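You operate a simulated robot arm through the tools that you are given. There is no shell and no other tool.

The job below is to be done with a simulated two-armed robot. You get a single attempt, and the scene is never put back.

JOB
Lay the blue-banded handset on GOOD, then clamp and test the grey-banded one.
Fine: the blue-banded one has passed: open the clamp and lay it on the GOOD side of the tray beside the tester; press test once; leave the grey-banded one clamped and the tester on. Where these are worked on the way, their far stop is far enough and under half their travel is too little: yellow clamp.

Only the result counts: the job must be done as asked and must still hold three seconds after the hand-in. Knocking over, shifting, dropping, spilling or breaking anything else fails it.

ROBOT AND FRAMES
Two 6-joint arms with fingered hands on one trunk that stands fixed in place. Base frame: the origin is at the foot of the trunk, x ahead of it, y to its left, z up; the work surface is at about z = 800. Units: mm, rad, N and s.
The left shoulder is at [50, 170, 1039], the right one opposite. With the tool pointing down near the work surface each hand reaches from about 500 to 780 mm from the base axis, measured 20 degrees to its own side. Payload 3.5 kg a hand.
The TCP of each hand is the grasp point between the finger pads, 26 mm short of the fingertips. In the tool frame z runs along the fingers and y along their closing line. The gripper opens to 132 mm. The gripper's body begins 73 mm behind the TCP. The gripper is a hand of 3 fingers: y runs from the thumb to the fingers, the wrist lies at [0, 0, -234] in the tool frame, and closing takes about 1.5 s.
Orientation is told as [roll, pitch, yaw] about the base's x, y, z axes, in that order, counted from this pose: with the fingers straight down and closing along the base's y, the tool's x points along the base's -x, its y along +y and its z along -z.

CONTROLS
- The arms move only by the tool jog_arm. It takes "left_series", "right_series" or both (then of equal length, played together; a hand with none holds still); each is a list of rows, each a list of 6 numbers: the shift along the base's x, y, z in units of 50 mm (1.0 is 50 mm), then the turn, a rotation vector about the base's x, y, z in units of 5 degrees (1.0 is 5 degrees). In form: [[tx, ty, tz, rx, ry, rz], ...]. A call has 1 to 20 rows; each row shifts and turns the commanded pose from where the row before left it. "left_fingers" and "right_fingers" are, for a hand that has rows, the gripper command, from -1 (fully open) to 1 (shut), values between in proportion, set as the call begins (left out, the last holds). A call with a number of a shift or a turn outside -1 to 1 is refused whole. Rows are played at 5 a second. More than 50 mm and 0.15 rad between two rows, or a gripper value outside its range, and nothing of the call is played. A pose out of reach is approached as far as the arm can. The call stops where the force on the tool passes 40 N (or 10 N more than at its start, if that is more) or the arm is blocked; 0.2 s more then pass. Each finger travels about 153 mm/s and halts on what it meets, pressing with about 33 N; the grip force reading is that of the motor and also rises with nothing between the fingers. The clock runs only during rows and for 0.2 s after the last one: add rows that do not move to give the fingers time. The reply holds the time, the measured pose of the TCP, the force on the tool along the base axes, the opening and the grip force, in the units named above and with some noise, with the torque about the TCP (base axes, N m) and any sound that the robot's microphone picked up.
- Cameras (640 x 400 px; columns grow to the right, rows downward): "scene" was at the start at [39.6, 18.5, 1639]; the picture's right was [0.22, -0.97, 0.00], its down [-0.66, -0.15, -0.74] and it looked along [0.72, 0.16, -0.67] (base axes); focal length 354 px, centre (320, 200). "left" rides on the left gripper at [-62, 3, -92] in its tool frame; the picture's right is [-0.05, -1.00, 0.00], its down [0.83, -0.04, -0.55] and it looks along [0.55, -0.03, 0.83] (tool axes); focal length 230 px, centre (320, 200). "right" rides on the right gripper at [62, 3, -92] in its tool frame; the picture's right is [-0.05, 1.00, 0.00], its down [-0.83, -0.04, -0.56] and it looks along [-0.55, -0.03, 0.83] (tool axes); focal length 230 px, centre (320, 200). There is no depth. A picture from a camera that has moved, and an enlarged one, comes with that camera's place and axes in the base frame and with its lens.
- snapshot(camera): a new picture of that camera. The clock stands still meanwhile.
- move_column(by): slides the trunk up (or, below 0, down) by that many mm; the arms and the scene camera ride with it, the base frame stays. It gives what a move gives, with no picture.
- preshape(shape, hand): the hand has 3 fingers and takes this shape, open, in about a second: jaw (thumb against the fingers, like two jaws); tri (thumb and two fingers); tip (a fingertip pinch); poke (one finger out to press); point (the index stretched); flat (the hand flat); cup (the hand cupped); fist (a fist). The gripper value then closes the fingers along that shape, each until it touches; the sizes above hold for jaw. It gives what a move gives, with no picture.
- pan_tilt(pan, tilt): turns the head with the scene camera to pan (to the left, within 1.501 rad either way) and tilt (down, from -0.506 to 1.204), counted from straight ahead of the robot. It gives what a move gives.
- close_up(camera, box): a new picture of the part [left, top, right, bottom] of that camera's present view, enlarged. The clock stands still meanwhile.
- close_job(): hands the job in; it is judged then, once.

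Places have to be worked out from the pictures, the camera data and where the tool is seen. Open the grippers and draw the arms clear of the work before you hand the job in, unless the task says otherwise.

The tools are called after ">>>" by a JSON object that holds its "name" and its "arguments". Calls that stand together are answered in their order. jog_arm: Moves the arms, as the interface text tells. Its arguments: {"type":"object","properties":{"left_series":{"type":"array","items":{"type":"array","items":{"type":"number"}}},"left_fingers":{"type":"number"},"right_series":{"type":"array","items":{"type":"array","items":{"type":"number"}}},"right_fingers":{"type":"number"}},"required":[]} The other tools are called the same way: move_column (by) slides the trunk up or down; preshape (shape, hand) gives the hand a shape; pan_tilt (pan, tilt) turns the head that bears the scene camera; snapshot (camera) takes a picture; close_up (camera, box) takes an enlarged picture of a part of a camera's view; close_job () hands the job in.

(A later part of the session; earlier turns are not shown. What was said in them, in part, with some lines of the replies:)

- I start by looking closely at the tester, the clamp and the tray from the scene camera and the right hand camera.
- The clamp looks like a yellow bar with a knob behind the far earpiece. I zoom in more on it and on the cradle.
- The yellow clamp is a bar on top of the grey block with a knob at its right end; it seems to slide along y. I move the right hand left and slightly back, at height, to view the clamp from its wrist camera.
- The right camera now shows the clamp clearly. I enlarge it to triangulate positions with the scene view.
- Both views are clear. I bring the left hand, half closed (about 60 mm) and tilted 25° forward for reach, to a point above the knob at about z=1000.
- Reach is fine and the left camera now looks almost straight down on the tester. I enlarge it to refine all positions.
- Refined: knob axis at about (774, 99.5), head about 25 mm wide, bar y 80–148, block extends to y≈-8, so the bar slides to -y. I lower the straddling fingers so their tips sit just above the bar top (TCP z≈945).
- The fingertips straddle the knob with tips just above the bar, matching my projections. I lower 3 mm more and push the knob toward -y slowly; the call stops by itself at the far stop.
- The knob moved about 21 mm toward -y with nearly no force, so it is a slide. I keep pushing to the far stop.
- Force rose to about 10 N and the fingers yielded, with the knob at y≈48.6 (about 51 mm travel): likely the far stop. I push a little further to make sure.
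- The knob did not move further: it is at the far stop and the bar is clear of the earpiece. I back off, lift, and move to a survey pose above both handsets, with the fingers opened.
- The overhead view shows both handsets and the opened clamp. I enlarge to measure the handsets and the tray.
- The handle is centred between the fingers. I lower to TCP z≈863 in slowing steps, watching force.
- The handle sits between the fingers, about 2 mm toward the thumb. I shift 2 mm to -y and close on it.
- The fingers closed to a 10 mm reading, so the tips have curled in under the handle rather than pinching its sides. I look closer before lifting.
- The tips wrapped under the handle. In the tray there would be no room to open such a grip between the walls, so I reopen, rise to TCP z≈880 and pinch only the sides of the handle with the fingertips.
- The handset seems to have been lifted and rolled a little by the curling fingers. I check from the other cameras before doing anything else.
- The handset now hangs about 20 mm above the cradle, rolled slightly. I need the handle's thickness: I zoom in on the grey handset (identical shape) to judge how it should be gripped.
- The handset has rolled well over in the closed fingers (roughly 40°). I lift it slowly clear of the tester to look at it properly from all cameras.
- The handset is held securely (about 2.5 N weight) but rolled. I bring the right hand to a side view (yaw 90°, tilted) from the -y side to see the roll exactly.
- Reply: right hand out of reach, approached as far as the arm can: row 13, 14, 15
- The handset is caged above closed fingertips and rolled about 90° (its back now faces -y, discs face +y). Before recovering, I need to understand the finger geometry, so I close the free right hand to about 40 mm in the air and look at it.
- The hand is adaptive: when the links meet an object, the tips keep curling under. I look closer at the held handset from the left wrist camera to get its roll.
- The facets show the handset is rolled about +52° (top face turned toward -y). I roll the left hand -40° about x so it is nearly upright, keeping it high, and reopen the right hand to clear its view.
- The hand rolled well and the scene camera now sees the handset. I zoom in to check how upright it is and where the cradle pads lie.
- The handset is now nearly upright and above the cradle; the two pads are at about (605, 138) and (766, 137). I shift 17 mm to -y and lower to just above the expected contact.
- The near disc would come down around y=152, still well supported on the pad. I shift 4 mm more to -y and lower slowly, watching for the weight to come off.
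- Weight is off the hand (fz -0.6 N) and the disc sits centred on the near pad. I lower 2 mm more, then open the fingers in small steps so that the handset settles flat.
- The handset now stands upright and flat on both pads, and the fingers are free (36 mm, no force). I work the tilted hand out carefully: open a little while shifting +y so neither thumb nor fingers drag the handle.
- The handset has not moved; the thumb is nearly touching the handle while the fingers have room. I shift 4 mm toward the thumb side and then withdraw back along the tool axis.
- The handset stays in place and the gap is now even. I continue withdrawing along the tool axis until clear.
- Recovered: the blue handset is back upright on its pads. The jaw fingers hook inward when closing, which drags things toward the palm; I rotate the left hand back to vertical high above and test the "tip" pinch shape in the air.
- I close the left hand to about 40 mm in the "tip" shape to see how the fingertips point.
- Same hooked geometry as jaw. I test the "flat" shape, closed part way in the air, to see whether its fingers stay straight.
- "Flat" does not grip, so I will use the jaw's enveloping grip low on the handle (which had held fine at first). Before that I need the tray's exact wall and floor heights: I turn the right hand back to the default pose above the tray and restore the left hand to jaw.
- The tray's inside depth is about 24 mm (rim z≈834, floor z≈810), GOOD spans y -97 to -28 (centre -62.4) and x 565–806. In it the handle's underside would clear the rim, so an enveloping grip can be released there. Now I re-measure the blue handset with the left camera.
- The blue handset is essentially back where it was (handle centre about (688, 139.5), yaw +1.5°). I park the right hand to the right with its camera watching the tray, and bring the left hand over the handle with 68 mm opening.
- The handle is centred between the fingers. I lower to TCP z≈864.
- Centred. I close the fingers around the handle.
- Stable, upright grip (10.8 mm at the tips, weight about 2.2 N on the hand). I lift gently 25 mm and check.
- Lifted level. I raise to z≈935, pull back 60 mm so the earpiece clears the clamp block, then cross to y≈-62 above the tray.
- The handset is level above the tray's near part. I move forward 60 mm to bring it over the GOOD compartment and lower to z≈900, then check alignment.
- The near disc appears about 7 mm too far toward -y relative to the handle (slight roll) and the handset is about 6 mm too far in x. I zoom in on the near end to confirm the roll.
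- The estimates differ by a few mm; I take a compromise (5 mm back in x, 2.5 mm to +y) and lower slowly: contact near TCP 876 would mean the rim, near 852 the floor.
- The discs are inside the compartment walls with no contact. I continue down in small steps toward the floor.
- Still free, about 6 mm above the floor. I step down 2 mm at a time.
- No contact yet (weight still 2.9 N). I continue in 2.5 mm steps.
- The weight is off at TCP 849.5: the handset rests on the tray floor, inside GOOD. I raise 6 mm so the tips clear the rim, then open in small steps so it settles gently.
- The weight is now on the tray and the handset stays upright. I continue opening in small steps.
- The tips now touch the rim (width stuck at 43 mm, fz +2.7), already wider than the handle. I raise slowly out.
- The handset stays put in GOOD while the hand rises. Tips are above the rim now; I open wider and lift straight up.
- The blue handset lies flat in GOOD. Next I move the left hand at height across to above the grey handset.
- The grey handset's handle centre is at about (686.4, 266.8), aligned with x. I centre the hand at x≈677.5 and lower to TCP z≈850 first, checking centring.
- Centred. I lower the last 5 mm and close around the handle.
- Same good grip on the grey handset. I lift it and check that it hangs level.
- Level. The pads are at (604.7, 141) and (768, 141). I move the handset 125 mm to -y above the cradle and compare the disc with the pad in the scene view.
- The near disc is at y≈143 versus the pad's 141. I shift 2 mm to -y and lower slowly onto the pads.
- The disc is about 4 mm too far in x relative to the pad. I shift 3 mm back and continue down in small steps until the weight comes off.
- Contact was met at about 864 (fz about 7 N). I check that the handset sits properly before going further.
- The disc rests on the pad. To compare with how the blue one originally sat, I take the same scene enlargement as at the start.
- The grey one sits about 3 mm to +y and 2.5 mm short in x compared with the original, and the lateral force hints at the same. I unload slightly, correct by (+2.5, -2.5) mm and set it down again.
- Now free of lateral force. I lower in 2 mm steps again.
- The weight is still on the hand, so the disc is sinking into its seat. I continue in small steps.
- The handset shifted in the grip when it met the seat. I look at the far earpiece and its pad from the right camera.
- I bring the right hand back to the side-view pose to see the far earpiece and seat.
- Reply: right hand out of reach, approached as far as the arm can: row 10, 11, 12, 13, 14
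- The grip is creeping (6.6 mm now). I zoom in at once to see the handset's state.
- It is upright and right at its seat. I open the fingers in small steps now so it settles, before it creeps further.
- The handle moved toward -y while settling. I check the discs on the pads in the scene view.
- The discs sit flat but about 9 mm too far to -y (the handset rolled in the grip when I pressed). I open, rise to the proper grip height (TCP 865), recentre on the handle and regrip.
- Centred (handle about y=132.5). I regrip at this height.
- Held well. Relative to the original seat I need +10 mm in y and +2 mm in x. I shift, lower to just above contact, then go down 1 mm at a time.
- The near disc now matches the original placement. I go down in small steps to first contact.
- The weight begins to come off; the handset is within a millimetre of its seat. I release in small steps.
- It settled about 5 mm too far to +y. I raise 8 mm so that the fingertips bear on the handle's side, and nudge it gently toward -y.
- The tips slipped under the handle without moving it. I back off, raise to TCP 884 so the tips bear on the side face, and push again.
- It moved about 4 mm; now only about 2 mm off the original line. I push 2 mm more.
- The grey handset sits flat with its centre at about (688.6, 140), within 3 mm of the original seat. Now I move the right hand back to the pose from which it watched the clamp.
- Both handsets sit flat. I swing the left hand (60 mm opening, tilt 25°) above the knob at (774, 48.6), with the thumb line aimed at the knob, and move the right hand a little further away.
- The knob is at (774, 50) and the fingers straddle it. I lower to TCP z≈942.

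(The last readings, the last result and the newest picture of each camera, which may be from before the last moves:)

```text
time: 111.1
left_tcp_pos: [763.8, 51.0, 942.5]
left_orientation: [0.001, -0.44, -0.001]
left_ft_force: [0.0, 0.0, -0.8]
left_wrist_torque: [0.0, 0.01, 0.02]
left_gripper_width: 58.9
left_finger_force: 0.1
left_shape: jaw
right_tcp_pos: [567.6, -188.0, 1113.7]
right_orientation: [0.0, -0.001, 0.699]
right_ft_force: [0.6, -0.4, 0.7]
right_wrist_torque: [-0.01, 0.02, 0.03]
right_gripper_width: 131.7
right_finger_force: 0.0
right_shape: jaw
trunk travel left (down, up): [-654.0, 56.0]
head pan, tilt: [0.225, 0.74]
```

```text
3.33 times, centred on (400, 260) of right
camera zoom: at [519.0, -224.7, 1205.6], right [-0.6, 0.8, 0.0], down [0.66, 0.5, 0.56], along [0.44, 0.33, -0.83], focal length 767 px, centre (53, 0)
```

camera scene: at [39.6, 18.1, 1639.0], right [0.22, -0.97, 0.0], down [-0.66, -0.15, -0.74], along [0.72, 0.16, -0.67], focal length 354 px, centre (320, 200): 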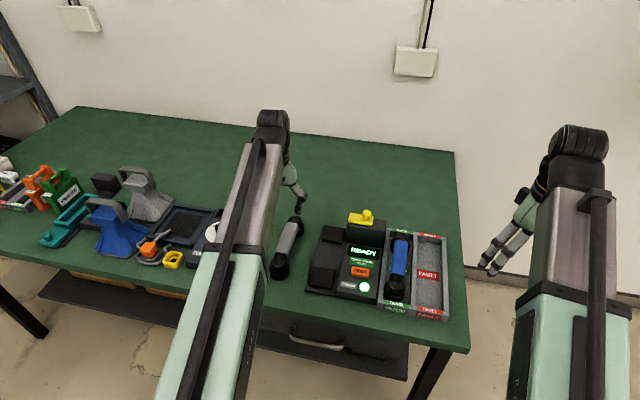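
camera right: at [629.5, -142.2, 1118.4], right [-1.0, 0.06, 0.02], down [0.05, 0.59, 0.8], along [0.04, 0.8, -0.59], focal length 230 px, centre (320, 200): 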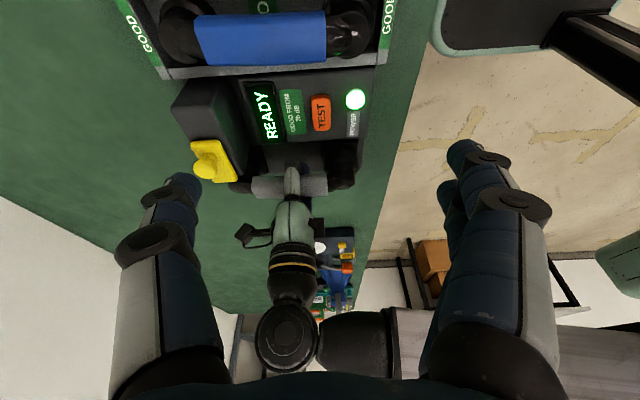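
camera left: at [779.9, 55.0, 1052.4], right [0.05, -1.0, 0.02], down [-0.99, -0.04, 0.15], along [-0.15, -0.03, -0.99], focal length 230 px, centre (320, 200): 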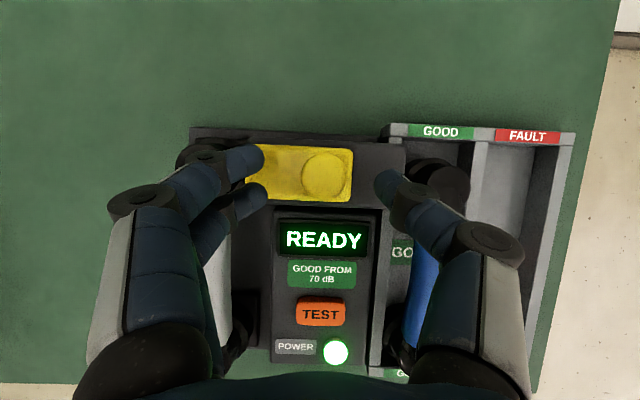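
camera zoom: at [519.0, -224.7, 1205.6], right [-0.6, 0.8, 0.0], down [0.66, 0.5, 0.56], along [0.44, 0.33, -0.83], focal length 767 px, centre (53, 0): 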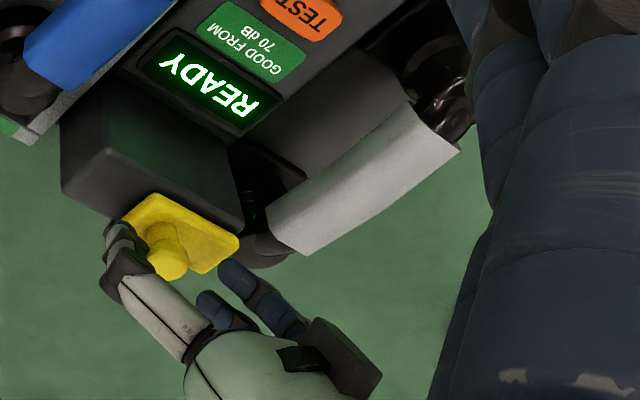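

The thumb stands on the -y side of the knob. I push toward +y, first 40 mm, then check.

>>> {"name": "jog_arm", "arguments": {"left_series": [[0, 0.2, 0, 0, 0, 0], [0, 0.2, 0, 0, 0, 0], [0, 0.2, 0, 0, 0, 0], [0, 0.2, 0, 0, 0, 0]]}}

>>> {"name": "snapshot", "arguments": {"camera": "left"}}

>>> {"name": "close_up", "arguments": {"camera": "right", "box": [320, 200, 480, 320]}}

```text
time: 112.1
left_tcp_pos: [764.4, 89.7, 943.6]
left_orientation: [0.001, -0.44, 0.0]
left_ft_force: [-0.1, -0.1, -0.6]
left_wrist_torque: [0.01, 0.0, -0.01]
left_gripper_width: 59.9
left_finger_force: 0.1
left_shape: jaw
right_tcp_pos: [568.3, -188.9, 1113.4]
right_orientation: [-0.001, 0.0, 0.699]
right_ft_force: [0.6, 0.5, 0.3]
right_wrist_torque: [-0.03, -0.01, -0.01]
right_gripper_width: 132.1
right_finger_force: 0.1
right_shape: jaw
trunk travel left (down, up): [-654.0, 56.0]
head pan, tilt: [0.225, 0.74]
```

```text
taken
camera left: at [780.0, 94.2, 1052.6], right [0.05, -1.0, 0.02], down [-0.99, -0.04, 0.15], along [-0.15, -0.03, -0.99], focal length 230 px, centre (320, 200)
```

left: 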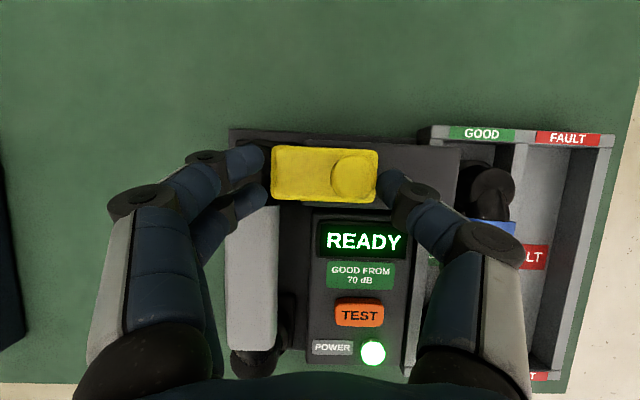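

```text
3.33 times, centred on (400, 260) of right
camera zoom: at [518.9, -224.8, 1205.6], right [-0.6, 0.8, 0.0], down [0.66, 0.5, 0.56], along [0.44, 0.33, -0.83], focal length 767 px, centre (53, 0)
```

zoom: 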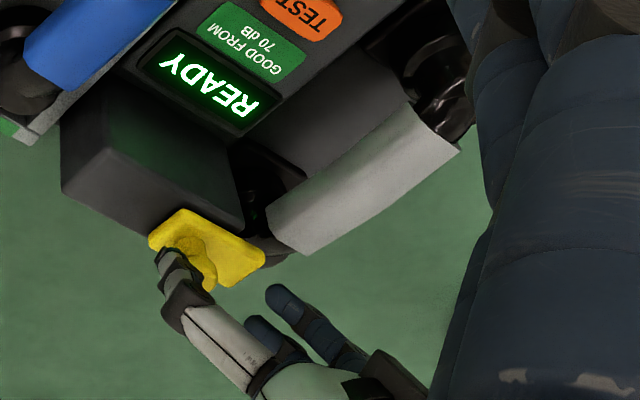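

The clamp is sliding freely over the earpiece. I keep pushing toward its far stop at about y=99.5.

>>> {"name": "jog_arm", "arguments": {"left_series": [[0, 0.2, 0, 0, 0, 0], [0, 0.2, 0, 0, 0, 0], [0, 0.1, 0, 0, 0, 0], [0, 0, 0, 0, 0, 0]]}}

>>> {"name": "snapshot", "arguments": {"camera": "left"}}

>>> {"name": "close_up", "arguments": {"camera": "right", "box": [320, 200, 480, 320]}}

```text
time: 113.1
left_tcp_pos: [762.6, 114.8, 942.2]
left_orientation: [-0.001, -0.441, 0.002]
left_ft_force: [-0.8, 0.4, -0.5]
left_wrist_torque: [-0.01, 0.0, 0.02]
left_gripper_width: 59.4
left_finger_force: 0.1
left_shape: jaw
right_tcp_pos: [568.8, -188.2, 1114.2]
right_orientation: [0.001, 0.0, 0.698]
right_ft_force: [-0.1, 0.5, -0.1]
right_wrist_torque: [0.02, 0.0, -0.02]
right_gripper_width: 131.9
right_finger_force: 0.0
right_shape: jaw
trunk travel left (down, up): [-654.0, 56.0]
head pan, tilt: [0.225, 0.74]
```

```text
taken
camera left: at [779.8, 119.0, 1052.0], right [0.05, -1.0, 0.02], down [-0.99, -0.04, 0.15], along [-0.15, -0.03, -0.99], focal length 230 px, centre (320, 200)
```

left: 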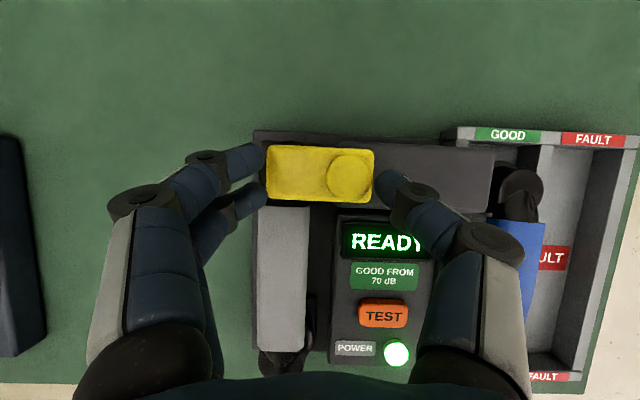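

```text
3.33 times, centred on (400, 260) of right
camera zoom: at [519.0, -224.7, 1205.6], right [-0.6, 0.8, 0.0], down [0.66, 0.5, 0.56], along [0.44, 0.33, -0.83], focal length 767 px, centre (53, 0)
```

zoom: 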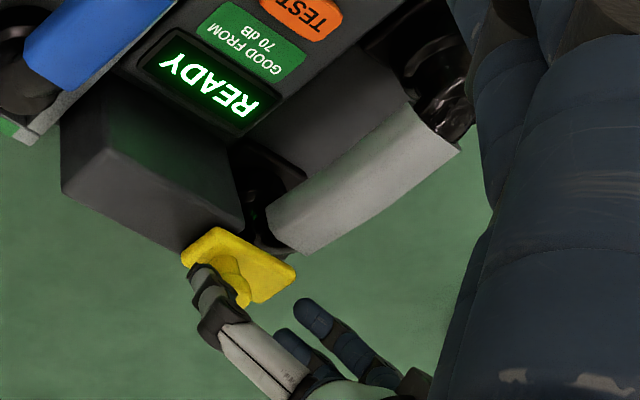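

The knob is at y≈100, its original closed place. I push a bit more to be sure that the far stop is reached.

>>> {"name": "jog_arm", "arguments": {"left_series": [[0, 0.1, 0, 0, 0, 0], [0, 0.1, 0, 0, 0, 0], [0, 0.1, 0, 0, 0, 0], [0, 0, 0, 0, 0, 0]]}}

>>> {"name": "snapshot", "arguments": {"camera": "left"}}

>>> {"name": "close_up", "arguments": {"camera": "right", "box": [320, 200, 480, 320]}}

```text
time: 114.1
left_tcp_pos: [763.5, 128.0, 944.5]
left_orientation: [0.0, -0.44, 0.0]
left_ft_force: [-2.0, -10.1, -0.1]
left_wrist_torque: [-0.12, 0.03, -0.2]
left_gripper_width: 67.4
left_finger_force: 0.1
left_shape: jaw
right_tcp_pos: [568.4, -189.0, 1113.7]
right_orientation: [0.001, 0.0, 0.699]
right_ft_force: [0.0, -0.1, 0.4]
right_wrist_torque: [0.02, 0.01, 0.03]
right_gripper_width: 131.5
right_finger_force: 0.0
right_shape: jaw
trunk travel left (down, up): [-654.0, 56.0]
head pan, tilt: [0.225, 0.74]
```

```text
taken
camera left: at [779.7, 132.9, 1052.9], right [0.05, -1.0, 0.02], down [-0.99, -0.04, 0.15], along [-0.15, -0.03, -0.99], focal length 230 px, centre (320, 200)
```

left: 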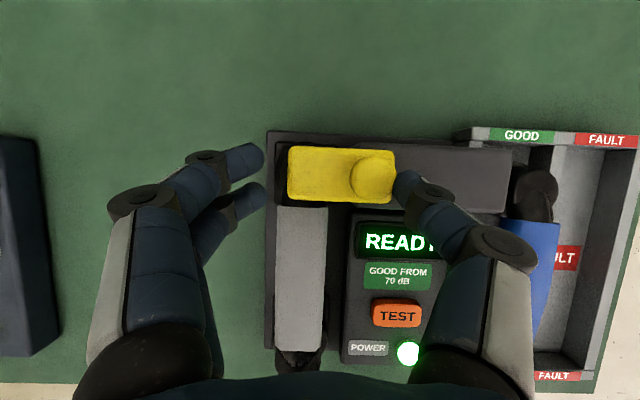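

```text
3.33 times, centred on (400, 260) of right
camera zoom: at [518.7, -225.7, 1205.6], right [-0.6, 0.8, 0.0], down [0.66, 0.5, 0.56], along [0.44, 0.34, -0.83], focal length 767 px, centre (53, 0)
```

zoom: 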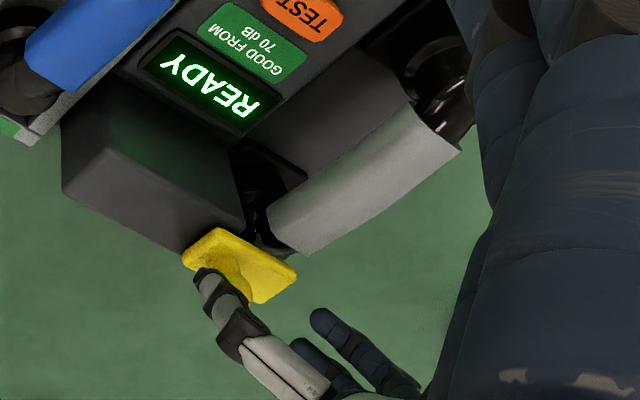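

Force rose to 10 N and the bar no longer moves: the clamp is at its far stop. I back off and lift clear.

>>> {"name": "jog_arm", "arguments": {"left_series": [[0, -0.2, 0, 0, 0, 0], [0, -0.1, 0, 0, 0, 0], [0, 0, 0.5, 0, 0, 0], [0, 0, 0.8, 0, 0, 0], [0, 0, 0.5, 0, 0, 0], [0, 0, 0, 0, 0, 0]]}}

>>> {"name": "snapshot", "arguments": {"camera": "left"}}

>>> {"name": "close_up", "arguments": {"camera": "left", "box": [200, 120, 440, 370]}}

>>> {"name": "close_up", "arguments": {"camera": "right", "box": [320, 150, 480, 300]}}

```text
time: 115.5
left_tcp_pos: [763.8, 113.0, 1031.3]
left_orientation: [0.0, -0.441, 0.0]
left_ft_force: [-0.1, -0.8, 1.1]
left_wrist_torque: [0.02, 0.03, -0.01]
left_gripper_width: 59.3
left_finger_force: 0.1
left_shape: jaw
right_tcp_pos: [568.0, -186.7, 1113.3]
right_orientation: [0.001, 0.0, 0.698]
right_ft_force: [0.8, -0.4, -0.6]
right_wrist_torque: [-0.02, -0.01, -0.02]
right_gripper_width: 131.8
right_finger_force: 0.1
right_shape: jaw
trunk travel left (down, up): [-654.0, 56.0]
head pan, tilt: [0.225, 0.74]
```

```text
taken
camera left: at [780.7, 117.9, 1141.2], right [0.05, -1.0, 0.02], down [-0.99, -0.04, 0.15], along [-0.15, -0.03, -0.99], focal length 230 px, centre (320, 200)
```

left: 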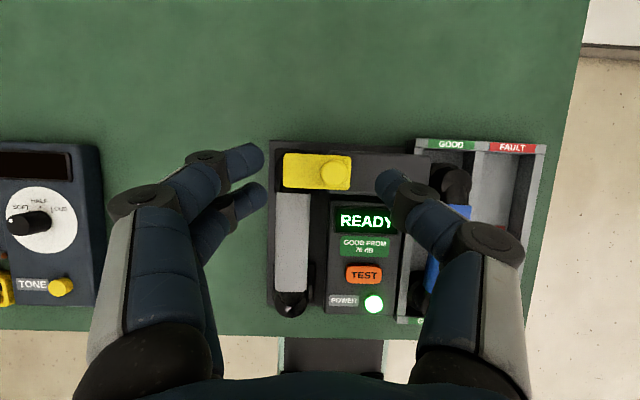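

```text
1.60 times, centred on (320, 245) of left
camera zoom: at [780.7, 117.9, 1141.2], right [0.05, -1.0, 0.02], down [-0.99, -0.04, 0.15], along [-0.15, -0.03, -0.99], focal length 368 px, centre (320, 128)
```

zoom: 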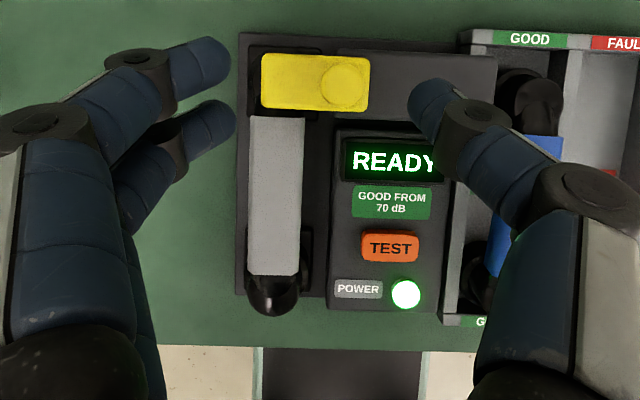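

```text
2.67 times, centred on (400, 225) of right
camera zoom: at [519.0, -224.7, 1205.6], right [-0.6, 0.8, 0.0], down [0.66, 0.5, 0.56], along [0.44, 0.33, -0.83], focal length 614 px, centre (107, 133)
```

zoom: 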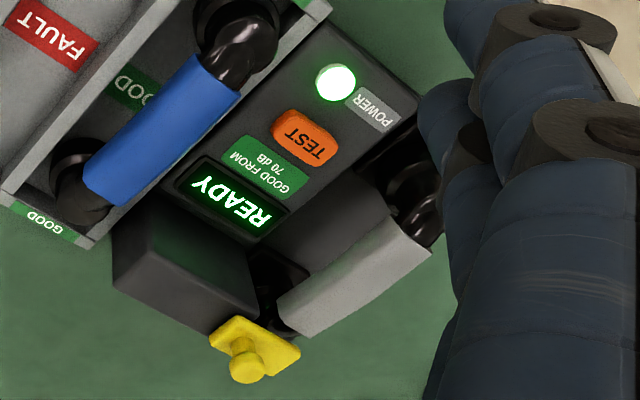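

The grey handset is clamped (knob at the closed stop) and the tester shows READY. Now I bring the left hand upright above the TEST button, at height, and shape it to "poke".

>>> {"name": "jog_arm", "arguments": {"left_series": [[-0.44, -0.24, 0, 0, 0.84, 0], [-0.44, -0.24, 0, 0, 0.84, 0], [-0.44, -0.24, 0, 0, 0.84, 0], [-0.44, -0.24, 0, 0, 0.84, 0], [-0.44, -0.24, 0, 0, 0.84, 0], [-0.44, -0.24, 0, 0, 0.84, 0], [0, 0, 0, 0, 0, 0]]}}

>>> {"name": "preshape", "arguments": {"shape": "poke", "hand": "left"}}

>>> {"name": "snapshot", "arguments": {"camera": "left"}}

>>> {"name": "snapshot", "arguments": {"camera": "right"}}

```text
time: 117.1
left_tcp_pos: [632.4, 43.3, 1033.3]
left_orientation: [-0.002, 0.001, -0.001]
left_ft_force: [-0.7, 0.6, 0.4]
left_wrist_torque: [-0.01, -0.01, -0.03]
left_gripper_width: 59.3
left_finger_force: 0.1
left_shape: jaw
right_tcp_pos: [570.0, -187.4, 1114.5]
right_orientation: [0.0, 0.0, 0.699]
right_ft_force: [-0.7, 0.3, 0.1]
right_wrist_torque: [0.01, 0.02, 0.02]
right_gripper_width: 131.8
right_finger_force: 0.0
right_shape: jaw
trunk travel left (down, up): [-654.0, 56.0]
head pan, tilt: [0.225, 0.74]
```

```text
time: 118.0
left_tcp_pos: [632.3, 42.9, 1033.9]
left_orientation: [0.0, 0.001, 0.001]
left_ft_force: [-0.7, 0.9, 0.2]
left_wrist_torque: [0.02, 0.01, 0.02]
left_gripper_width: 0.0
left_finger_force: 0.2
left_shape: poke
right_tcp_pos: [568.3, -187.7, 1113.4]
right_orientation: [0.0, 0.0, 0.699]
right_ft_force: [-0.2, -0.3, 0.1]
right_wrist_torque: [0.0, 0.02, 0.02]
right_gripper_width: 131.9
right_finger_force: 0.0
right_shape: jaw
trunk travel left (down, up): [-654.0, 56.0]
head pan, tilt: [0.225, 0.74]
```

```text
taken
camera left: at [694.3, 47.6, 1125.1], right [0.05, -1.0, 0.0], down [-0.83, -0.04, 0.55], along [-0.55, -0.03, -0.83], focal length 230 px, centre (320, 200)
```

left: 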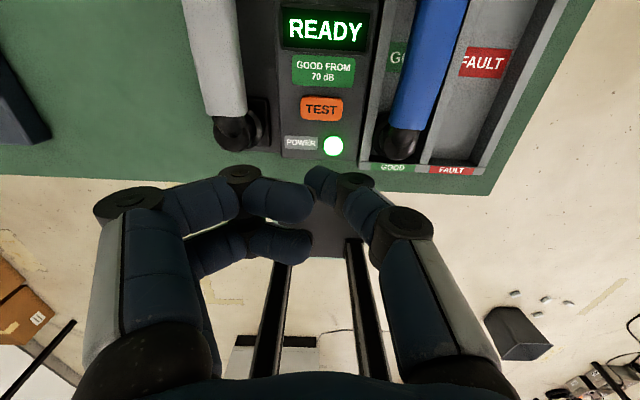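

```text
taken
camera right: at [519.0, -224.7, 1205.6], right [-0.6, 0.8, 0.0], down [0.66, 0.5, 0.56], along [0.44, 0.33, -0.83], focal length 230 px, centre (320, 200)
```

right: 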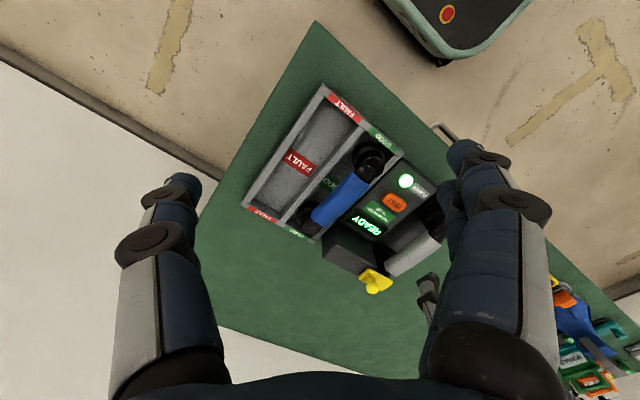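

In "poke" the curled fingers would spread to y≈135 and hit the grey handset, so I use the jaw fully closed instead (its knuckles stay within ±50 mm). I reshape, close, and check where the tips are.

>>> {"name": "preshape", "arguments": {"shape": "jaw", "hand": "left"}}

>>> {"name": "jog_arm", "arguments": {"left_series": [[0.04, 0, 0, 0, 0, 0], [0, 0, 0, 0, 0, 0], [0, 0, 0, 0, 0, 0], [0, 0, 0, 0, 0, 0], [0, 0, 0, 0, 0, 0], [0, 0, 0, 0, 0, 0], [0, 0, 0, 0, 0, 0]], "left_fingers": 1}}

>>> {"name": "snapshot", "arguments": {"camera": "left"}}

>>> {"name": "close_up", "arguments": {"camera": "left", "box": [200, 60, 440, 260]}}

```text
time: 118.9
left_tcp_pos: [633.7, 42.5, 1033.1]
left_orientation: [0.0, 0.0, 0.001]
left_ft_force: [-0.6, -0.4, 1.1]
left_wrist_torque: [0.03, 0.01, -0.01]
left_gripper_width: 131.8
left_finger_force: 0.0
left_shape: jaw
right_tcp_pos: [568.6, -187.9, 1112.9]
right_orientation: [0.0, 0.0, 0.698]
right_ft_force: [0.8, 0.8, -0.2]
right_wrist_torque: [0.0, -0.01, 0.0]
right_gripper_width: 132.1
right_finger_force: 0.0
right_shape: jaw
trunk travel left (down, up): [-654.0, 56.0]
head pan, tilt: [0.225, 0.74]
```

```text
time: 120.5
left_tcp_pos: [634.7, 43.5, 1033.0]
left_orientation: [0.002, 0.0, 0.001]
left_ft_force: [0.3, -0.7, 0.4]
left_wrist_torque: [-0.02, 0.0, 0.04]
left_gripper_width: 0.0
left_finger_force: 33.4
left_shape: jaw
right_tcp_pos: [568.4, -187.7, 1114.4]
right_orientation: [0.001, 0.0, 0.7]
right_ft_force: [-0.6, 0.9, -0.2]
right_wrist_torque: [-0.02, 0.0, 0.02]
right_gripper_width: 132.0
right_finger_force: 0.1
right_shape: jaw
trunk travel left (down, up): [-654.0, 56.0]
head pan, tilt: [0.225, 0.74]
```

```text
taken
camera left: at [695.9, 47.7, 1125.3], right [0.05, -1.0, 0.0], down [-0.83, -0.04, 0.55], along [-0.55, -0.03, -0.83], focal length 230 px, centre (320, 200)
```

left: 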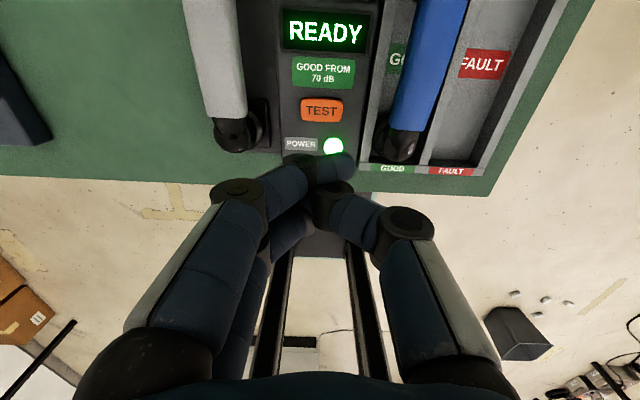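

```text
2.00 times, centred on (320, 160) of left
camera zoom: at [695.9, 47.7, 1125.3], right [0.05, -1.0, 0.0], down [-0.83, -0.04, 0.55], along [-0.55, -0.03, -0.83], focal length 460 px, centre (320, 280)
```

zoom: 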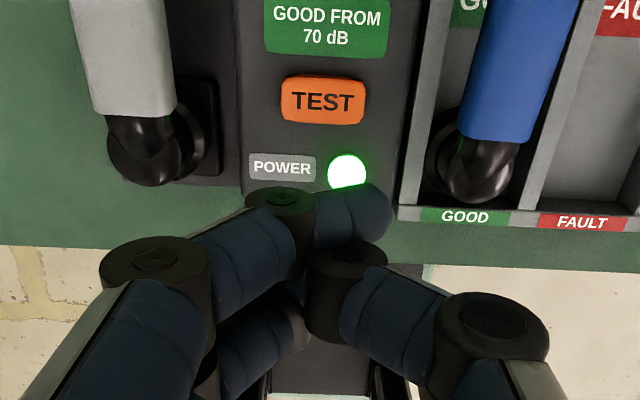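

Fully closed, the fingers cross past the centre. I open to about 13 mm so that the tips come together neatly under the TCP.

>>> {"name": "jog_arm", "arguments": {"left_series": [[0, 0, 0, 0, 0, 0], [0, 0, 0, 0, 0, 0], [0, 0, 0, 0, 0, 0]], "left_fingers": 0.8}}

>>> {"name": "close_up", "arguments": {"camera": "left", "box": [200, 60, 440, 260]}}

>>> {"name": "close_up", "arguments": {"camera": "scene", "box": [280, 170, 440, 310]}}

```text
time: 121.3
left_tcp_pos: [633.3, 43.6, 1032.7]
left_orientation: [0.0, 0.001, 0.0]
left_ft_force: [-0.2, -0.4, 0.1]
left_wrist_torque: [-0.02, -0.07, -0.02]
left_gripper_width: 1.5
left_finger_force: 0.0
left_shape: jaw
right_tcp_pos: [568.1, -188.1, 1113.6]
right_orientation: [0.0, -0.001, 0.697]
right_ft_force: [-0.8, 0.3, -0.7]
right_wrist_torque: [-0.01, 0.01, -0.01]
right_gripper_width: 131.9
right_finger_force: 0.0
right_shape: jaw
trunk travel left (down, up): [-654.0, 56.0]
head pan, tilt: [0.225, 0.74]
```

```text
2.00 times, centred on (320, 160) of left
camera zoom: at [695.8, 47.7, 1125.3], right [0.05, -1.0, 0.0], down [-0.83, -0.04, 0.55], along [-0.55, -0.03, -0.83], focal length 460 px, centre (320, 280)
```

zoom: 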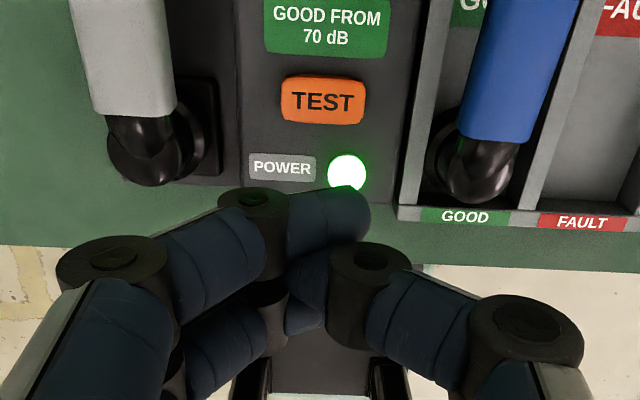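

```text
2.86 times, centred on (360, 240) of scene
camera zoom: at [39.6, 18.4, 1639.0], right [0.22, -0.97, 0.0], down [-0.66, -0.15, -0.74], along [0.72, 0.16, -0.67], focal length 1013 px, centre (206, 86)
```

zoom: 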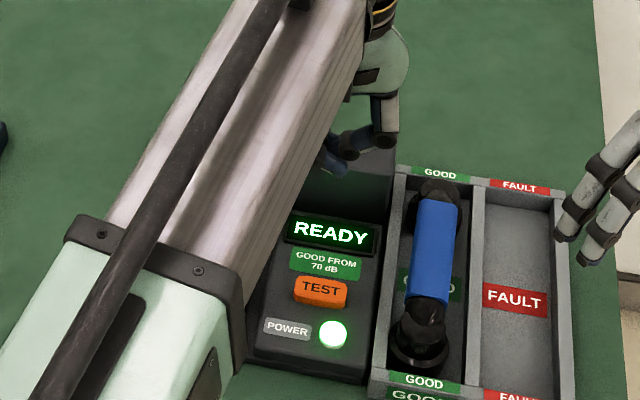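

The fingers interfere with each other when that closed. The clean way is "poke" with the hand yawed so the curled fingers point away from both handsets; I reopen, take poke again and yaw by +60°.

>>> {"name": "preshape", "arguments": {"shape": "poke", "hand": "left"}}

>>> {"name": "jog_arm", "arguments": {"left_series": [[0, 0, 0, 0, 0, 1], [0, 0, 0, 0, 0, 1], [0, 0, 0, 0, 0, 1], [0, 0, 0, 0, 0, 1], [0, 0, 0, 0, 0, 1], [0, 0, 0, 0, 0, 1], [0, 0, 0, 0, 0, 1], [0, 0, 0, 0, 0, 1], [0, 0, 0, 0, 0, 1], [0, 0, 0, 0, 0, 1], [0, 0, 0, 0, 0, 1], [0, 0, 0, 0, 0, 1], [0, 0, 0, 0, 0, 0]]}}

>>> {"name": "snapshot", "arguments": {"camera": "left"}}

>>> {"name": "snapshot", "arguments": {"camera": "scene"}}

>>> {"name": "snapshot", "arguments": {"camera": "right"}}

```text
time: 122.2
left_tcp_pos: [634.7, 42.8, 1032.9]
left_orientation: [-0.002, 0.0, 0.001]
left_ft_force: [0.1, 0.7, -0.7]
left_wrist_torque: [0.0, -0.02, 0.04]
left_gripper_width: 0.2
left_finger_force: 0.0
left_shape: poke
right_tcp_pos: [568.6, -187.7, 1112.8]
right_orientation: [-0.001, 0.001, 0.699]
right_ft_force: [-0.1, 1.0, 0.2]
right_wrist_torque: [0.02, 0.01, 0.04]
right_gripper_width: 132.1
right_finger_force: 0.2
right_shape: jaw
trunk travel left (down, up): [-654.0, 56.0]
head pan, tilt: [0.225, 0.74]
```

```text
time: 125.0
left_tcp_pos: [634.2, 41.9, 1033.6]
left_orientation: [0.0, 0.001, 1.049]
left_ft_force: [-0.1, -0.1, -0.1]
left_wrist_torque: [-0.01, 0.02, -0.01]
left_gripper_width: 0.0
left_finger_force: 0.0
left_shape: poke
right_tcp_pos: [568.2, -187.4, 1115.0]
right_orientation: [0.0, 0.0, 0.698]
right_ft_force: [0.3, -0.1, 0.4]
right_wrist_torque: [0.03, -0.05, -0.01]
right_gripper_width: 132.0
right_finger_force: 0.0
right_shape: jaw
trunk travel left (down, up): [-654.0, 56.0]
head pan, tilt: [0.225, 0.74]
```

```text
taken
camera left: at [661.6, 98.8, 1125.1], right [0.89, -0.45, 0.0], down [-0.38, -0.74, 0.55], along [-0.25, -0.49, -0.83], focal length 230 px, centre (320, 200)
```

left: 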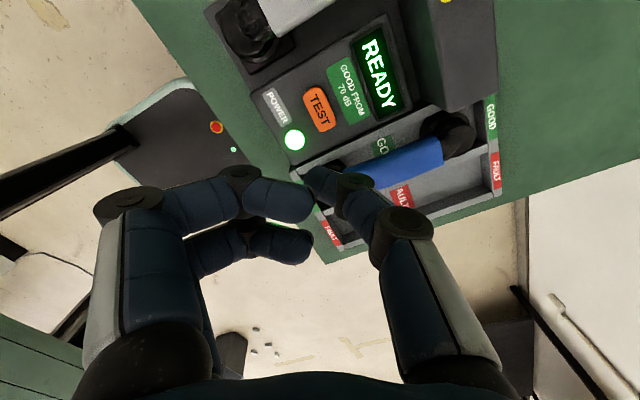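

```text
taken
camera scene: at [39.6, 18.4, 1639.0], right [0.22, -0.97, 0.0], down [-0.66, -0.15, -0.74], along [0.72, 0.16, -0.67], focal length 354 px, centre (320, 200)
```

scene: 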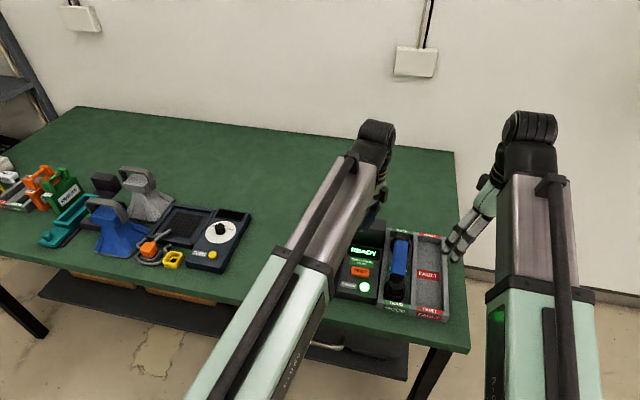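

```text
taken
camera right: at [519.0, -224.7, 1205.6], right [-0.6, 0.8, 0.0], down [0.66, 0.5, 0.56], along [0.44, 0.33, -0.83], focal length 230 px, centre (320, 200)
```

right: 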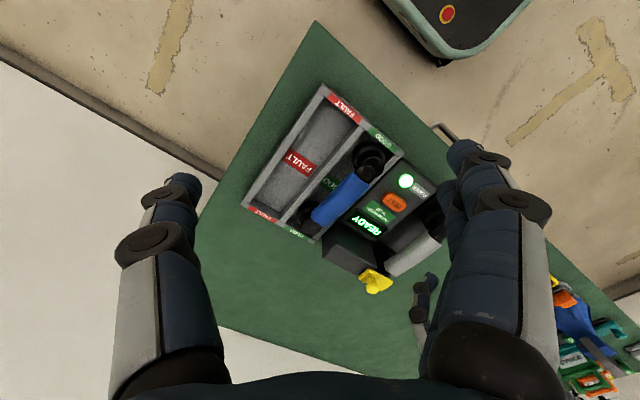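

The yaw works without reach limits. I lower toward the button in stages, first to about 18 mm above contact.

>>> {"name": "jog_arm", "arguments": {"left_series": [[0.04, 0, -0.8, 0, 0, 0], [0, 0, -0.8, 0, 0, 0], [0, 0, -0.8, 0, 0, 0], [0, 0, -0.5, 0, 0, 0], [0, 0, 0, 0, 0, 0]]}}

>>> {"name": "snapshot", "arguments": {"camera": "left"}}

>>> {"name": "close_up", "arguments": {"camera": "right", "box": [320, 130, 460, 280]}}

>>> {"name": "close_up", "arguments": {"camera": "scene", "box": [280, 190, 420, 310]}}

```text
time: 126.2
left_tcp_pos: [636.2, 41.9, 887.0]
left_orientation: [0.0, 0.0, 1.048]
left_ft_force: [-0.4, -0.7, -0.8]
left_wrist_torque: [0.03, -0.04, 0.03]
left_gripper_width: 0.1
left_finger_force: 0.2
left_shape: poke
right_tcp_pos: [567.5, -188.4, 1113.6]
right_orientation: [-0.001, 0.0, 0.699]
right_ft_force: [0.0, 0.2, -0.5]
right_wrist_torque: [-0.01, 0.04, 0.02]
right_gripper_width: 132.1
right_finger_force: 0.0
right_shape: jaw
trunk travel left (down, up): [-654.0, 56.0]
head pan, tilt: [0.225, 0.74]
```

```text
taken
camera left: at [663.5, 98.9, 978.8], right [0.89, -0.45, 0.0], down [-0.38, -0.74, 0.55], along [-0.25, -0.49, -0.83], focal length 230 px, centre (320, 200)
```

left: 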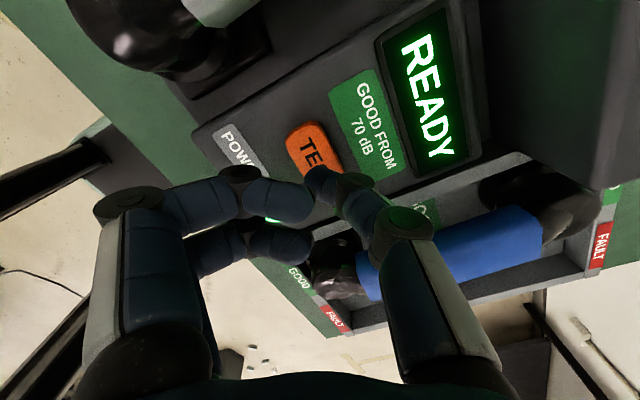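

```text
2.67 times, centred on (390, 205) of right
camera zoom: at [518.9, -224.7, 1205.6], right [-0.6, 0.8, 0.0], down [0.66, 0.5, 0.56], along [0.44, 0.33, -0.83], focal length 614 px, centre (133, 187)
```

zoom: 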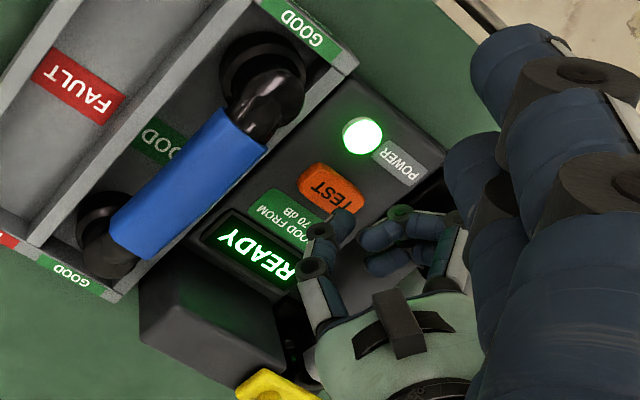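

```text
3.33 times, centred on (350, 250) of scene
camera zoom: at [39.6, 18.4, 1639.0], right [0.22, -0.97, 0.0], down [-0.66, -0.15, -0.74], along [0.72, 0.16, -0.67], focal length 1181 px, centre (220, 33)
```

zoom: 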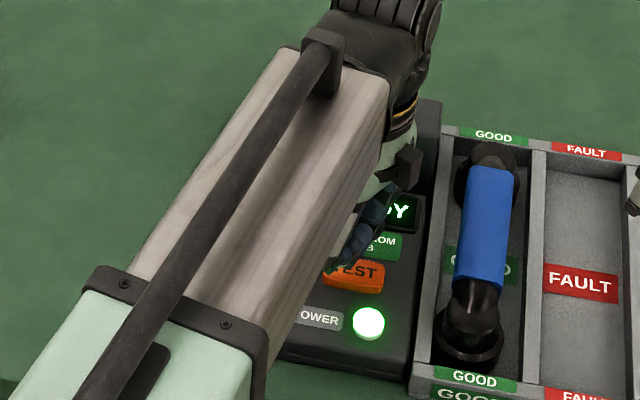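

The thumb tip is right over TEST (projected tip about (633, 44)). I go down to just above the button, then in 2 mm steps.

>>> {"name": "jog_arm", "arguments": {"left_series": [[0, -0.04, -0.1, 0, 0, 0], [0, 0, -0.1, 0, 0, 0], [0, 0, -0.06, 0, 0, 0], [0, 0, 0, 0, 0, 0]]}}

>>> {"name": "jog_arm", "arguments": {"left_series": [[0, 0, -0.04, 0, 0, 0], [0, 0, 0, 0, 0, 0]]}}

>>> {"name": "close_up", "arguments": {"camera": "right", "box": [320, 130, 460, 280]}}

```text
time: 127.2
left_tcp_pos: [635.2, 40.7, 875.6]
left_orientation: [0.0, 0.0, 1.047]
left_ft_force: [0.0, 0.4, 0.5]
left_wrist_torque: [0.02, -0.01, 0.01]
left_gripper_width: 0.0
left_finger_force: 0.0
left_shape: poke
right_tcp_pos: [568.6, -188.1, 1113.8]
right_orientation: [0.0, -0.001, 0.698]
right_ft_force: [0.5, 0.1, 0.1]
right_wrist_torque: [0.0, -0.03, 0.01]
right_gripper_width: 131.6
right_finger_force: 0.1
right_shape: jaw
trunk travel left (down, up): [-654.0, 56.0]
head pan, tilt: [0.225, 0.74]
```

```text
time: 127.8
left_tcp_pos: [635.3, 41.7, 872.4]
left_orientation: [0.0, -0.001, 1.047]
left_ft_force: [0.3, -0.3, 0.3]
left_wrist_torque: [0.0, 0.01, -0.03]
left_gripper_width: 0.0
left_finger_force: 0.1
left_shape: poke
right_tcp_pos: [568.7, -186.2, 1113.9]
right_orientation: [0.0, 0.0, 0.698]
right_ft_force: [0.2, -0.7, -0.4]
right_wrist_torque: [0.03, 0.0, -0.01]
right_gripper_width: 131.7
right_finger_force: 0.1
right_shape: jaw
trunk travel left (down, up): [-654.0, 56.0]
head pan, tilt: [0.225, 0.74]
```

```text
2.67 times, centred on (390, 205) of right
camera zoom: at [519.0, -224.7, 1205.6], right [-0.6, 0.8, 0.0], down [0.66, 0.5, 0.56], along [0.44, 0.33, -0.83], focal length 614 px, centre (133, 187)
```

zoom: 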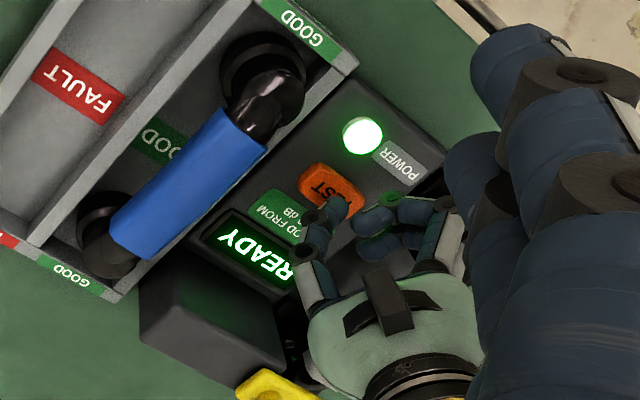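

The tip is just above TEST. I press down step by step, watching force and sound.

>>> {"name": "jog_arm", "arguments": {"left_series": [[0, 0, -0.05, 0, 0, 0], [0, 0, 0, 0, 0, 0]]}}

>>> {"name": "jog_arm", "arguments": {"left_series": [[0, 0, -0.05, 0, 0, 0], [0, 0, 0, 0, 0, 0]]}}

>>> {"name": "close_up", "arguments": {"camera": "right", "box": [340, 170, 400, 250]}}

```text
time: 128.4
left_tcp_pos: [635.8, 40.5, 870.4]
left_orientation: [-0.001, 0.0, 1.048]
left_ft_force: [-0.6, 0.1, 0.7]
left_wrist_torque: [-0.01, 0.03, 0.0]
left_gripper_width: 0.1
left_finger_force: 0.1
left_shape: poke
right_tcp_pos: [568.6, -187.3, 1114.1]
right_orientation: [0.0, 0.0, 0.698]
right_ft_force: [0.7, 0.5, -0.7]
right_wrist_torque: [-0.03, -0.01, 0.01]
right_gripper_width: 132.0
right_finger_force: 0.0
right_shape: jaw
trunk travel left (down, up): [-654.0, 56.0]
head pan, tilt: [0.225, 0.74]
```

```text
time: 129.0
left_tcp_pos: [634.9, 40.9, 868.2]
left_orientation: [-0.001, 0.0, 1.048]
left_ft_force: [0.3, 0.2, 1.0]
left_wrist_torque: [-0.02, -0.01, -0.02]
left_gripper_width: 0.3
left_finger_force: 0.0
left_shape: poke
right_tcp_pos: [568.3, -188.2, 1113.2]
right_orientation: [-0.001, 0.0, 0.697]
right_ft_force: [-0.7, -0.1, 0.2]
right_wrist_torque: [0.0, 0.04, -0.02]
right_gripper_width: 131.7
right_finger_force: 0.0
right_shape: jaw
trunk travel left (down, up): [-654.0, 56.0]
head pan, tilt: [0.225, 0.74]
```

```text
5.00 times, centred on (370, 210) of right
camera zoom: at [518.9, -224.7, 1205.6], right [-0.6, 0.8, 0.0], down [0.66, 0.5, 0.56], along [0.44, 0.33, -0.83], focal length 1150 px, centre (70, 150)
```

zoom: 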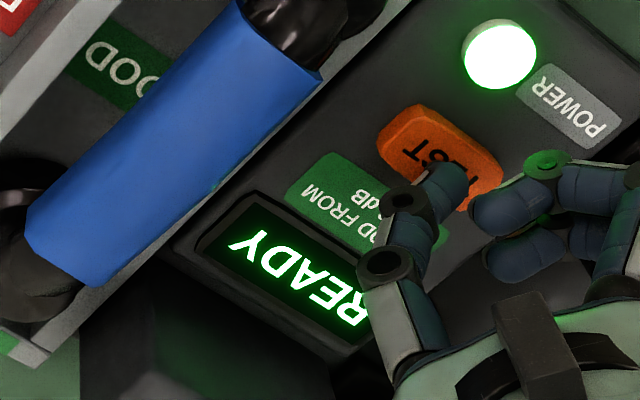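

Light contact begins (fz about 1 N). I continue pressing down.

>>> {"name": "jog_arm", "arguments": {"left_series": [[0, 0, -0.05, 0, 0, 0], [0, 0, 0, 0, 0, 0]]}}

>>> {"name": "jog_arm", "arguments": {"left_series": [[0, 0, -0.05, 0, 0, 0], [0, 0, 0, 0, 0, 0]]}}

>>> {"name": "close_up", "arguments": {"camera": "right", "box": [340, 170, 400, 250]}}

```text
time: 129.6
left_tcp_pos: [635.2, 40.5, 866.0]
left_orientation: [0.001, -0.001, 1.047]
left_ft_force: [0.4, -1.1, 1.4]
left_wrist_torque: [0.01, 0.01, -0.01]
left_gripper_width: 0.1
left_finger_force: 0.0
left_shape: poke
right_tcp_pos: [567.4, -186.9, 1113.2]
right_orientation: [-0.001, 0.0, 0.699]
right_ft_force: [-0.3, 0.1, -0.5]
right_wrist_torque: [-0.03, -0.01, -0.01]
right_gripper_width: 131.9
right_finger_force: 0.2
right_shape: jaw
trunk travel left (down, up): [-654.0, 56.0]
head pan, tilt: [0.225, 0.74]
heard: click
```

```text
time: 130.2
left_tcp_pos: [635.1, 41.8, 863.0]
left_orientation: [0.0, 0.001, 1.049]
left_ft_force: [0.9, 0.9, 3.9]
left_wrist_torque: [-0.01, -0.02, -0.01]
left_gripper_width: 0.0
left_finger_force: 0.1
left_shape: poke
right_tcp_pos: [568.3, -188.0, 1112.9]
right_orientation: [-0.001, -0.001, 0.7]
right_ft_force: [0.2, 0.3, 0.2]
right_wrist_torque: [-0.02, 0.0, -0.02]
right_gripper_width: 131.6
right_finger_force: 0.0
right_shape: jaw
trunk travel left (down, up): [-654.0, 56.0]
head pan, tilt: [0.225, 0.74]
```

```text
5.00 times, centred on (370, 210) of right
camera zoom: at [518.8, -224.7, 1205.7], right [-0.6, 0.8, 0.0], down [0.66, 0.5, 0.56], along [0.44, 0.33, -0.83], focal length 1150 px, centre (70, 150)
```

zoom: 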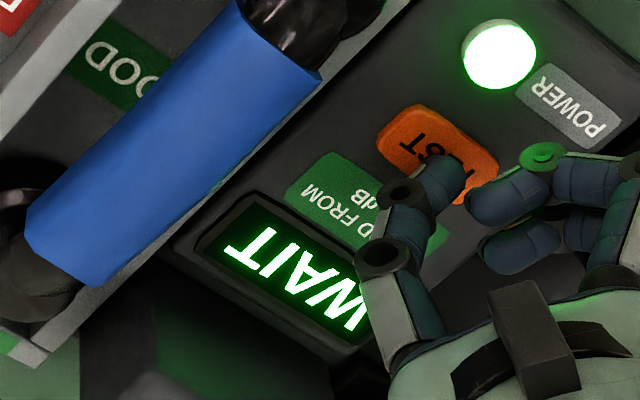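

A click was heard and the display shows WAIT: the test was triggered. I lift straight up off the button.

>>> {"name": "jog_arm", "arguments": {"left_series": [[0, 0, 0.4, 0, 0, 0], [0, 0, 0.8, 0, 0, 0], [0, 0, 0.9, 0, 0, 0], [0, 0, 0.9, 0, 0, 0], [0, 0, 0, 0, 0, 0]]}}

>>> {"name": "close_up", "arguments": {"camera": "right", "box": [320, 130, 460, 280]}}

```text
time: 131.4
left_tcp_pos: [634.4, 40.7, 1016.2]
left_orientation: [0.0, 0.002, 1.047]
left_ft_force: [0.8, -0.1, 0.1]
left_wrist_torque: [-0.02, -0.02, -0.03]
left_gripper_width: 0.0
left_finger_force: 0.0
left_shape: poke
right_tcp_pos: [568.4, -188.0, 1113.2]
right_orientation: [0.002, 0.0, 0.697]
right_ft_force: [-0.1, -0.5, -0.9]
right_wrist_torque: [0.01, 0.03, -0.02]
right_gripper_width: 131.9
right_finger_force: 0.1
right_shape: jaw
trunk travel left (down, up): [-654.0, 56.0]
head pan, tilt: [0.225, 0.74]
```

```text
2.67 times, centred on (390, 205) of right
camera zoom: at [519.1, -224.7, 1205.5], right [-0.6, 0.8, 0.0], down [0.66, 0.5, 0.56], along [0.44, 0.33, -0.83], focal length 614 px, centre (133, 187)
```

zoom: 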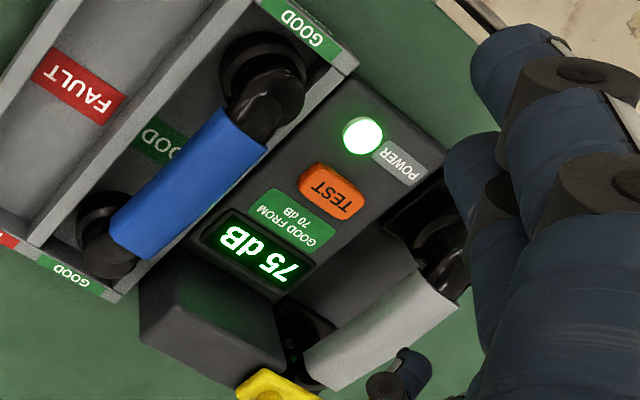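

The tester now reads 75 dB: the test is done, the grey handset stays clamped and the power is on. I draw the left arm up and away, turning it back, then open it; the right arm also withdraws a little.

>>> {"name": "jog_arm", "arguments": {"left_series": [[0, 0, 0.9, 0, 0, -1], [0, 0, 0.9, 0, 0, -1], [0, 0.2, 0.6, 0, 0, -1], [-0.15, 0.7, 0.2, 0, 0, -1], [-0.15, 0.7, 0.2, 0, 0, -1], [-0.15, 0.7, 0.2, 0, 0, -1], [-0.15, 0.7, 0.2, 0, 0, -1], [-0.15, 0.7, 0.2, 0, 0, -1], [-0.15, 0.7, 0, 0, 0, -1], [-0.15, 0.7, 0, 0, 0, -1], [-0.15, 0.7, 0, 0, 0, -1], [-0.15, 0.7, 0, 0, 0, -1], [0, 0, 0, 0, 0, 0]], "right_series": [[0, -0.1, 0, 0, 0, 0], [0, -0.1, 0, 0, 0, 0], [0, -0.1, 0, 0, 0, 0], [0, -0.1, 0, 0, 0, 0], [0, -0.1, 0, 0, 0, 0], [0, -0.1, 0, 0, 0, 0], [0, -0.1, 0, 0, 0, 0], [0, -0.1, 0, 0, 0, 0], [0, -0.1, 0, 0, 0, 0], [0, -0.1, 0, 0, 0, 0], [0, -0.1, 0, 0, 0, 0], [0, -0.1, 0, 0, 0, 0], [0, 0, 0, 0, 0, 0]]}}

>>> {"name": "preshape", "arguments": {"shape": "jaw", "hand": "left"}}

>>> {"name": "snapshot", "arguments": {"camera": "scene"}}

>>> {"name": "close_up", "arguments": {"camera": "scene", "box": [250, 190, 460, 325]}}

```text
time: 134.2
left_tcp_pos: [569.4, 366.3, 1181.1]
left_orientation: [0.001, 0.001, -0.001]
left_ft_force: [-0.6, 0.1, 0.8]
left_wrist_torque: [0.01, -0.03, 0.02]
left_gripper_width: 0.1
left_finger_force: 0.1
left_shape: poke
right_tcp_pos: [568.0, -248.1, 1114.0]
right_orientation: [0.002, 0.001, 0.698]
right_ft_force: [0.0, -0.1, -0.3]
right_wrist_torque: [0.02, 0.0, -0.01]
right_gripper_width: 131.8
right_finger_force: 0.1
right_shape: jaw
trunk travel left (down, up): [-654.0, 56.0]
head pan, tilt: [0.225, 0.74]
```

```text
time: 135.1
left_tcp_pos: [568.0, 366.2, 1180.7]
left_orientation: [0.0, 0.0, 0.001]
left_ft_force: [0.4, 0.3, 0.0]
left_wrist_torque: [0.03, 0.01, 0.01]
left_gripper_width: 132.0
left_finger_force: 0.1
left_shape: jaw
right_tcp_pos: [567.7, -248.2, 1113.1]
right_orientation: [0.001, 0.0, 0.698]
right_ft_force: [-0.5, 0.2, 0.6]
right_wrist_torque: [0.02, 0.02, -0.02]
right_gripper_width: 132.2
right_finger_force: 0.0
right_shape: jaw
trunk travel left (down, up): [-654.0, 56.0]
head pan, tilt: [0.225, 0.74]
```

```text
taken
camera scene: at [39.6, 18.5, 1639.0], right [0.22, -0.97, 0.0], down [-0.66, -0.15, -0.74], along [0.72, 0.16, -0.67], focal length 354 px, centre (320, 200)
```

scene: 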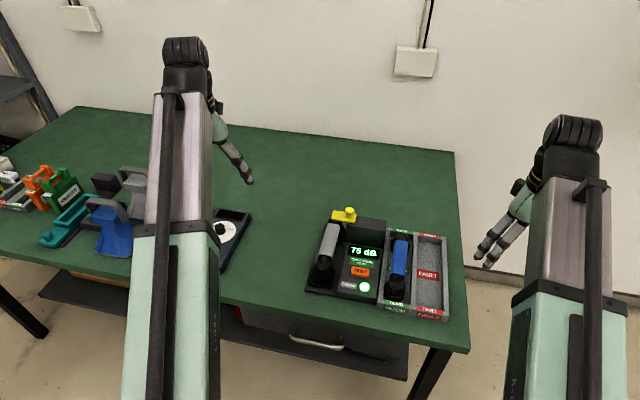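

```text
2.96 times, centred on (355, 258) of scene
camera zoom: at [39.6, 18.5, 1639.0], right [0.22, -0.97, 0.0], down [-0.66, -0.15, -0.74], along [0.72, 0.16, -0.67], focal length 1050 px, centre (216, 30)
```

zoom: 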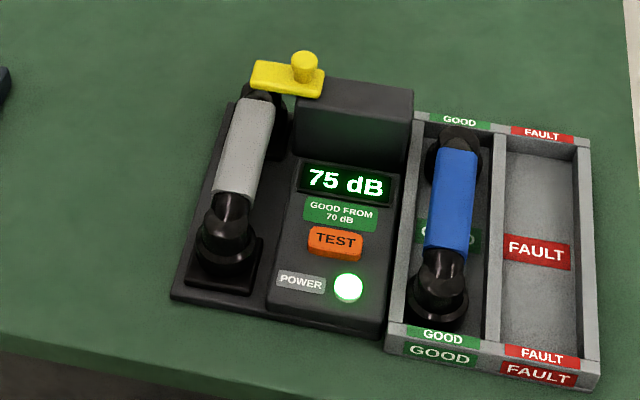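

Everything is as asked: the blue handset lies in GOOD, the grey one is seated under the closed clamp, the tester is on and shows 75 dB, tester and tray are exactly where they were, and both hands are open and clear. I hand the job in.

>>> {"name": "close_job", "arguments": {}}

```text
The job is handed in.
```

The job is done and handed in. The judge's verdict has not come back, so I can only report what I saw.

- **Blue handset:** it lies flat in the GOOD compartment of the tray.
- **Grey handset:** it sits on both pads of the tester, with the yellow clamp pushed back over it to its far stop.
- **Test:** I pressed TEST once and heard one click. The display went to WAIT and then read 75 dB, above the 70 dB marked on the tester as good. The power light is still on.
- **Arms:** both hands are open and clear of the bench. In the last picture the tester and tray have not moved.

**Handling on the way:**
- **Blue:** on the second grip it lifted and rolled about 50° in the fingers. I set it back upright in the tester and gripped it again.
- **Grey:** it took a few tries to seat, and I nudged it sideways by a few millimetres. It ended within about 3 mm of where the blue one had been.

I never let go of either handset from a height; each settled a few millimetres at most when the fingers opened.
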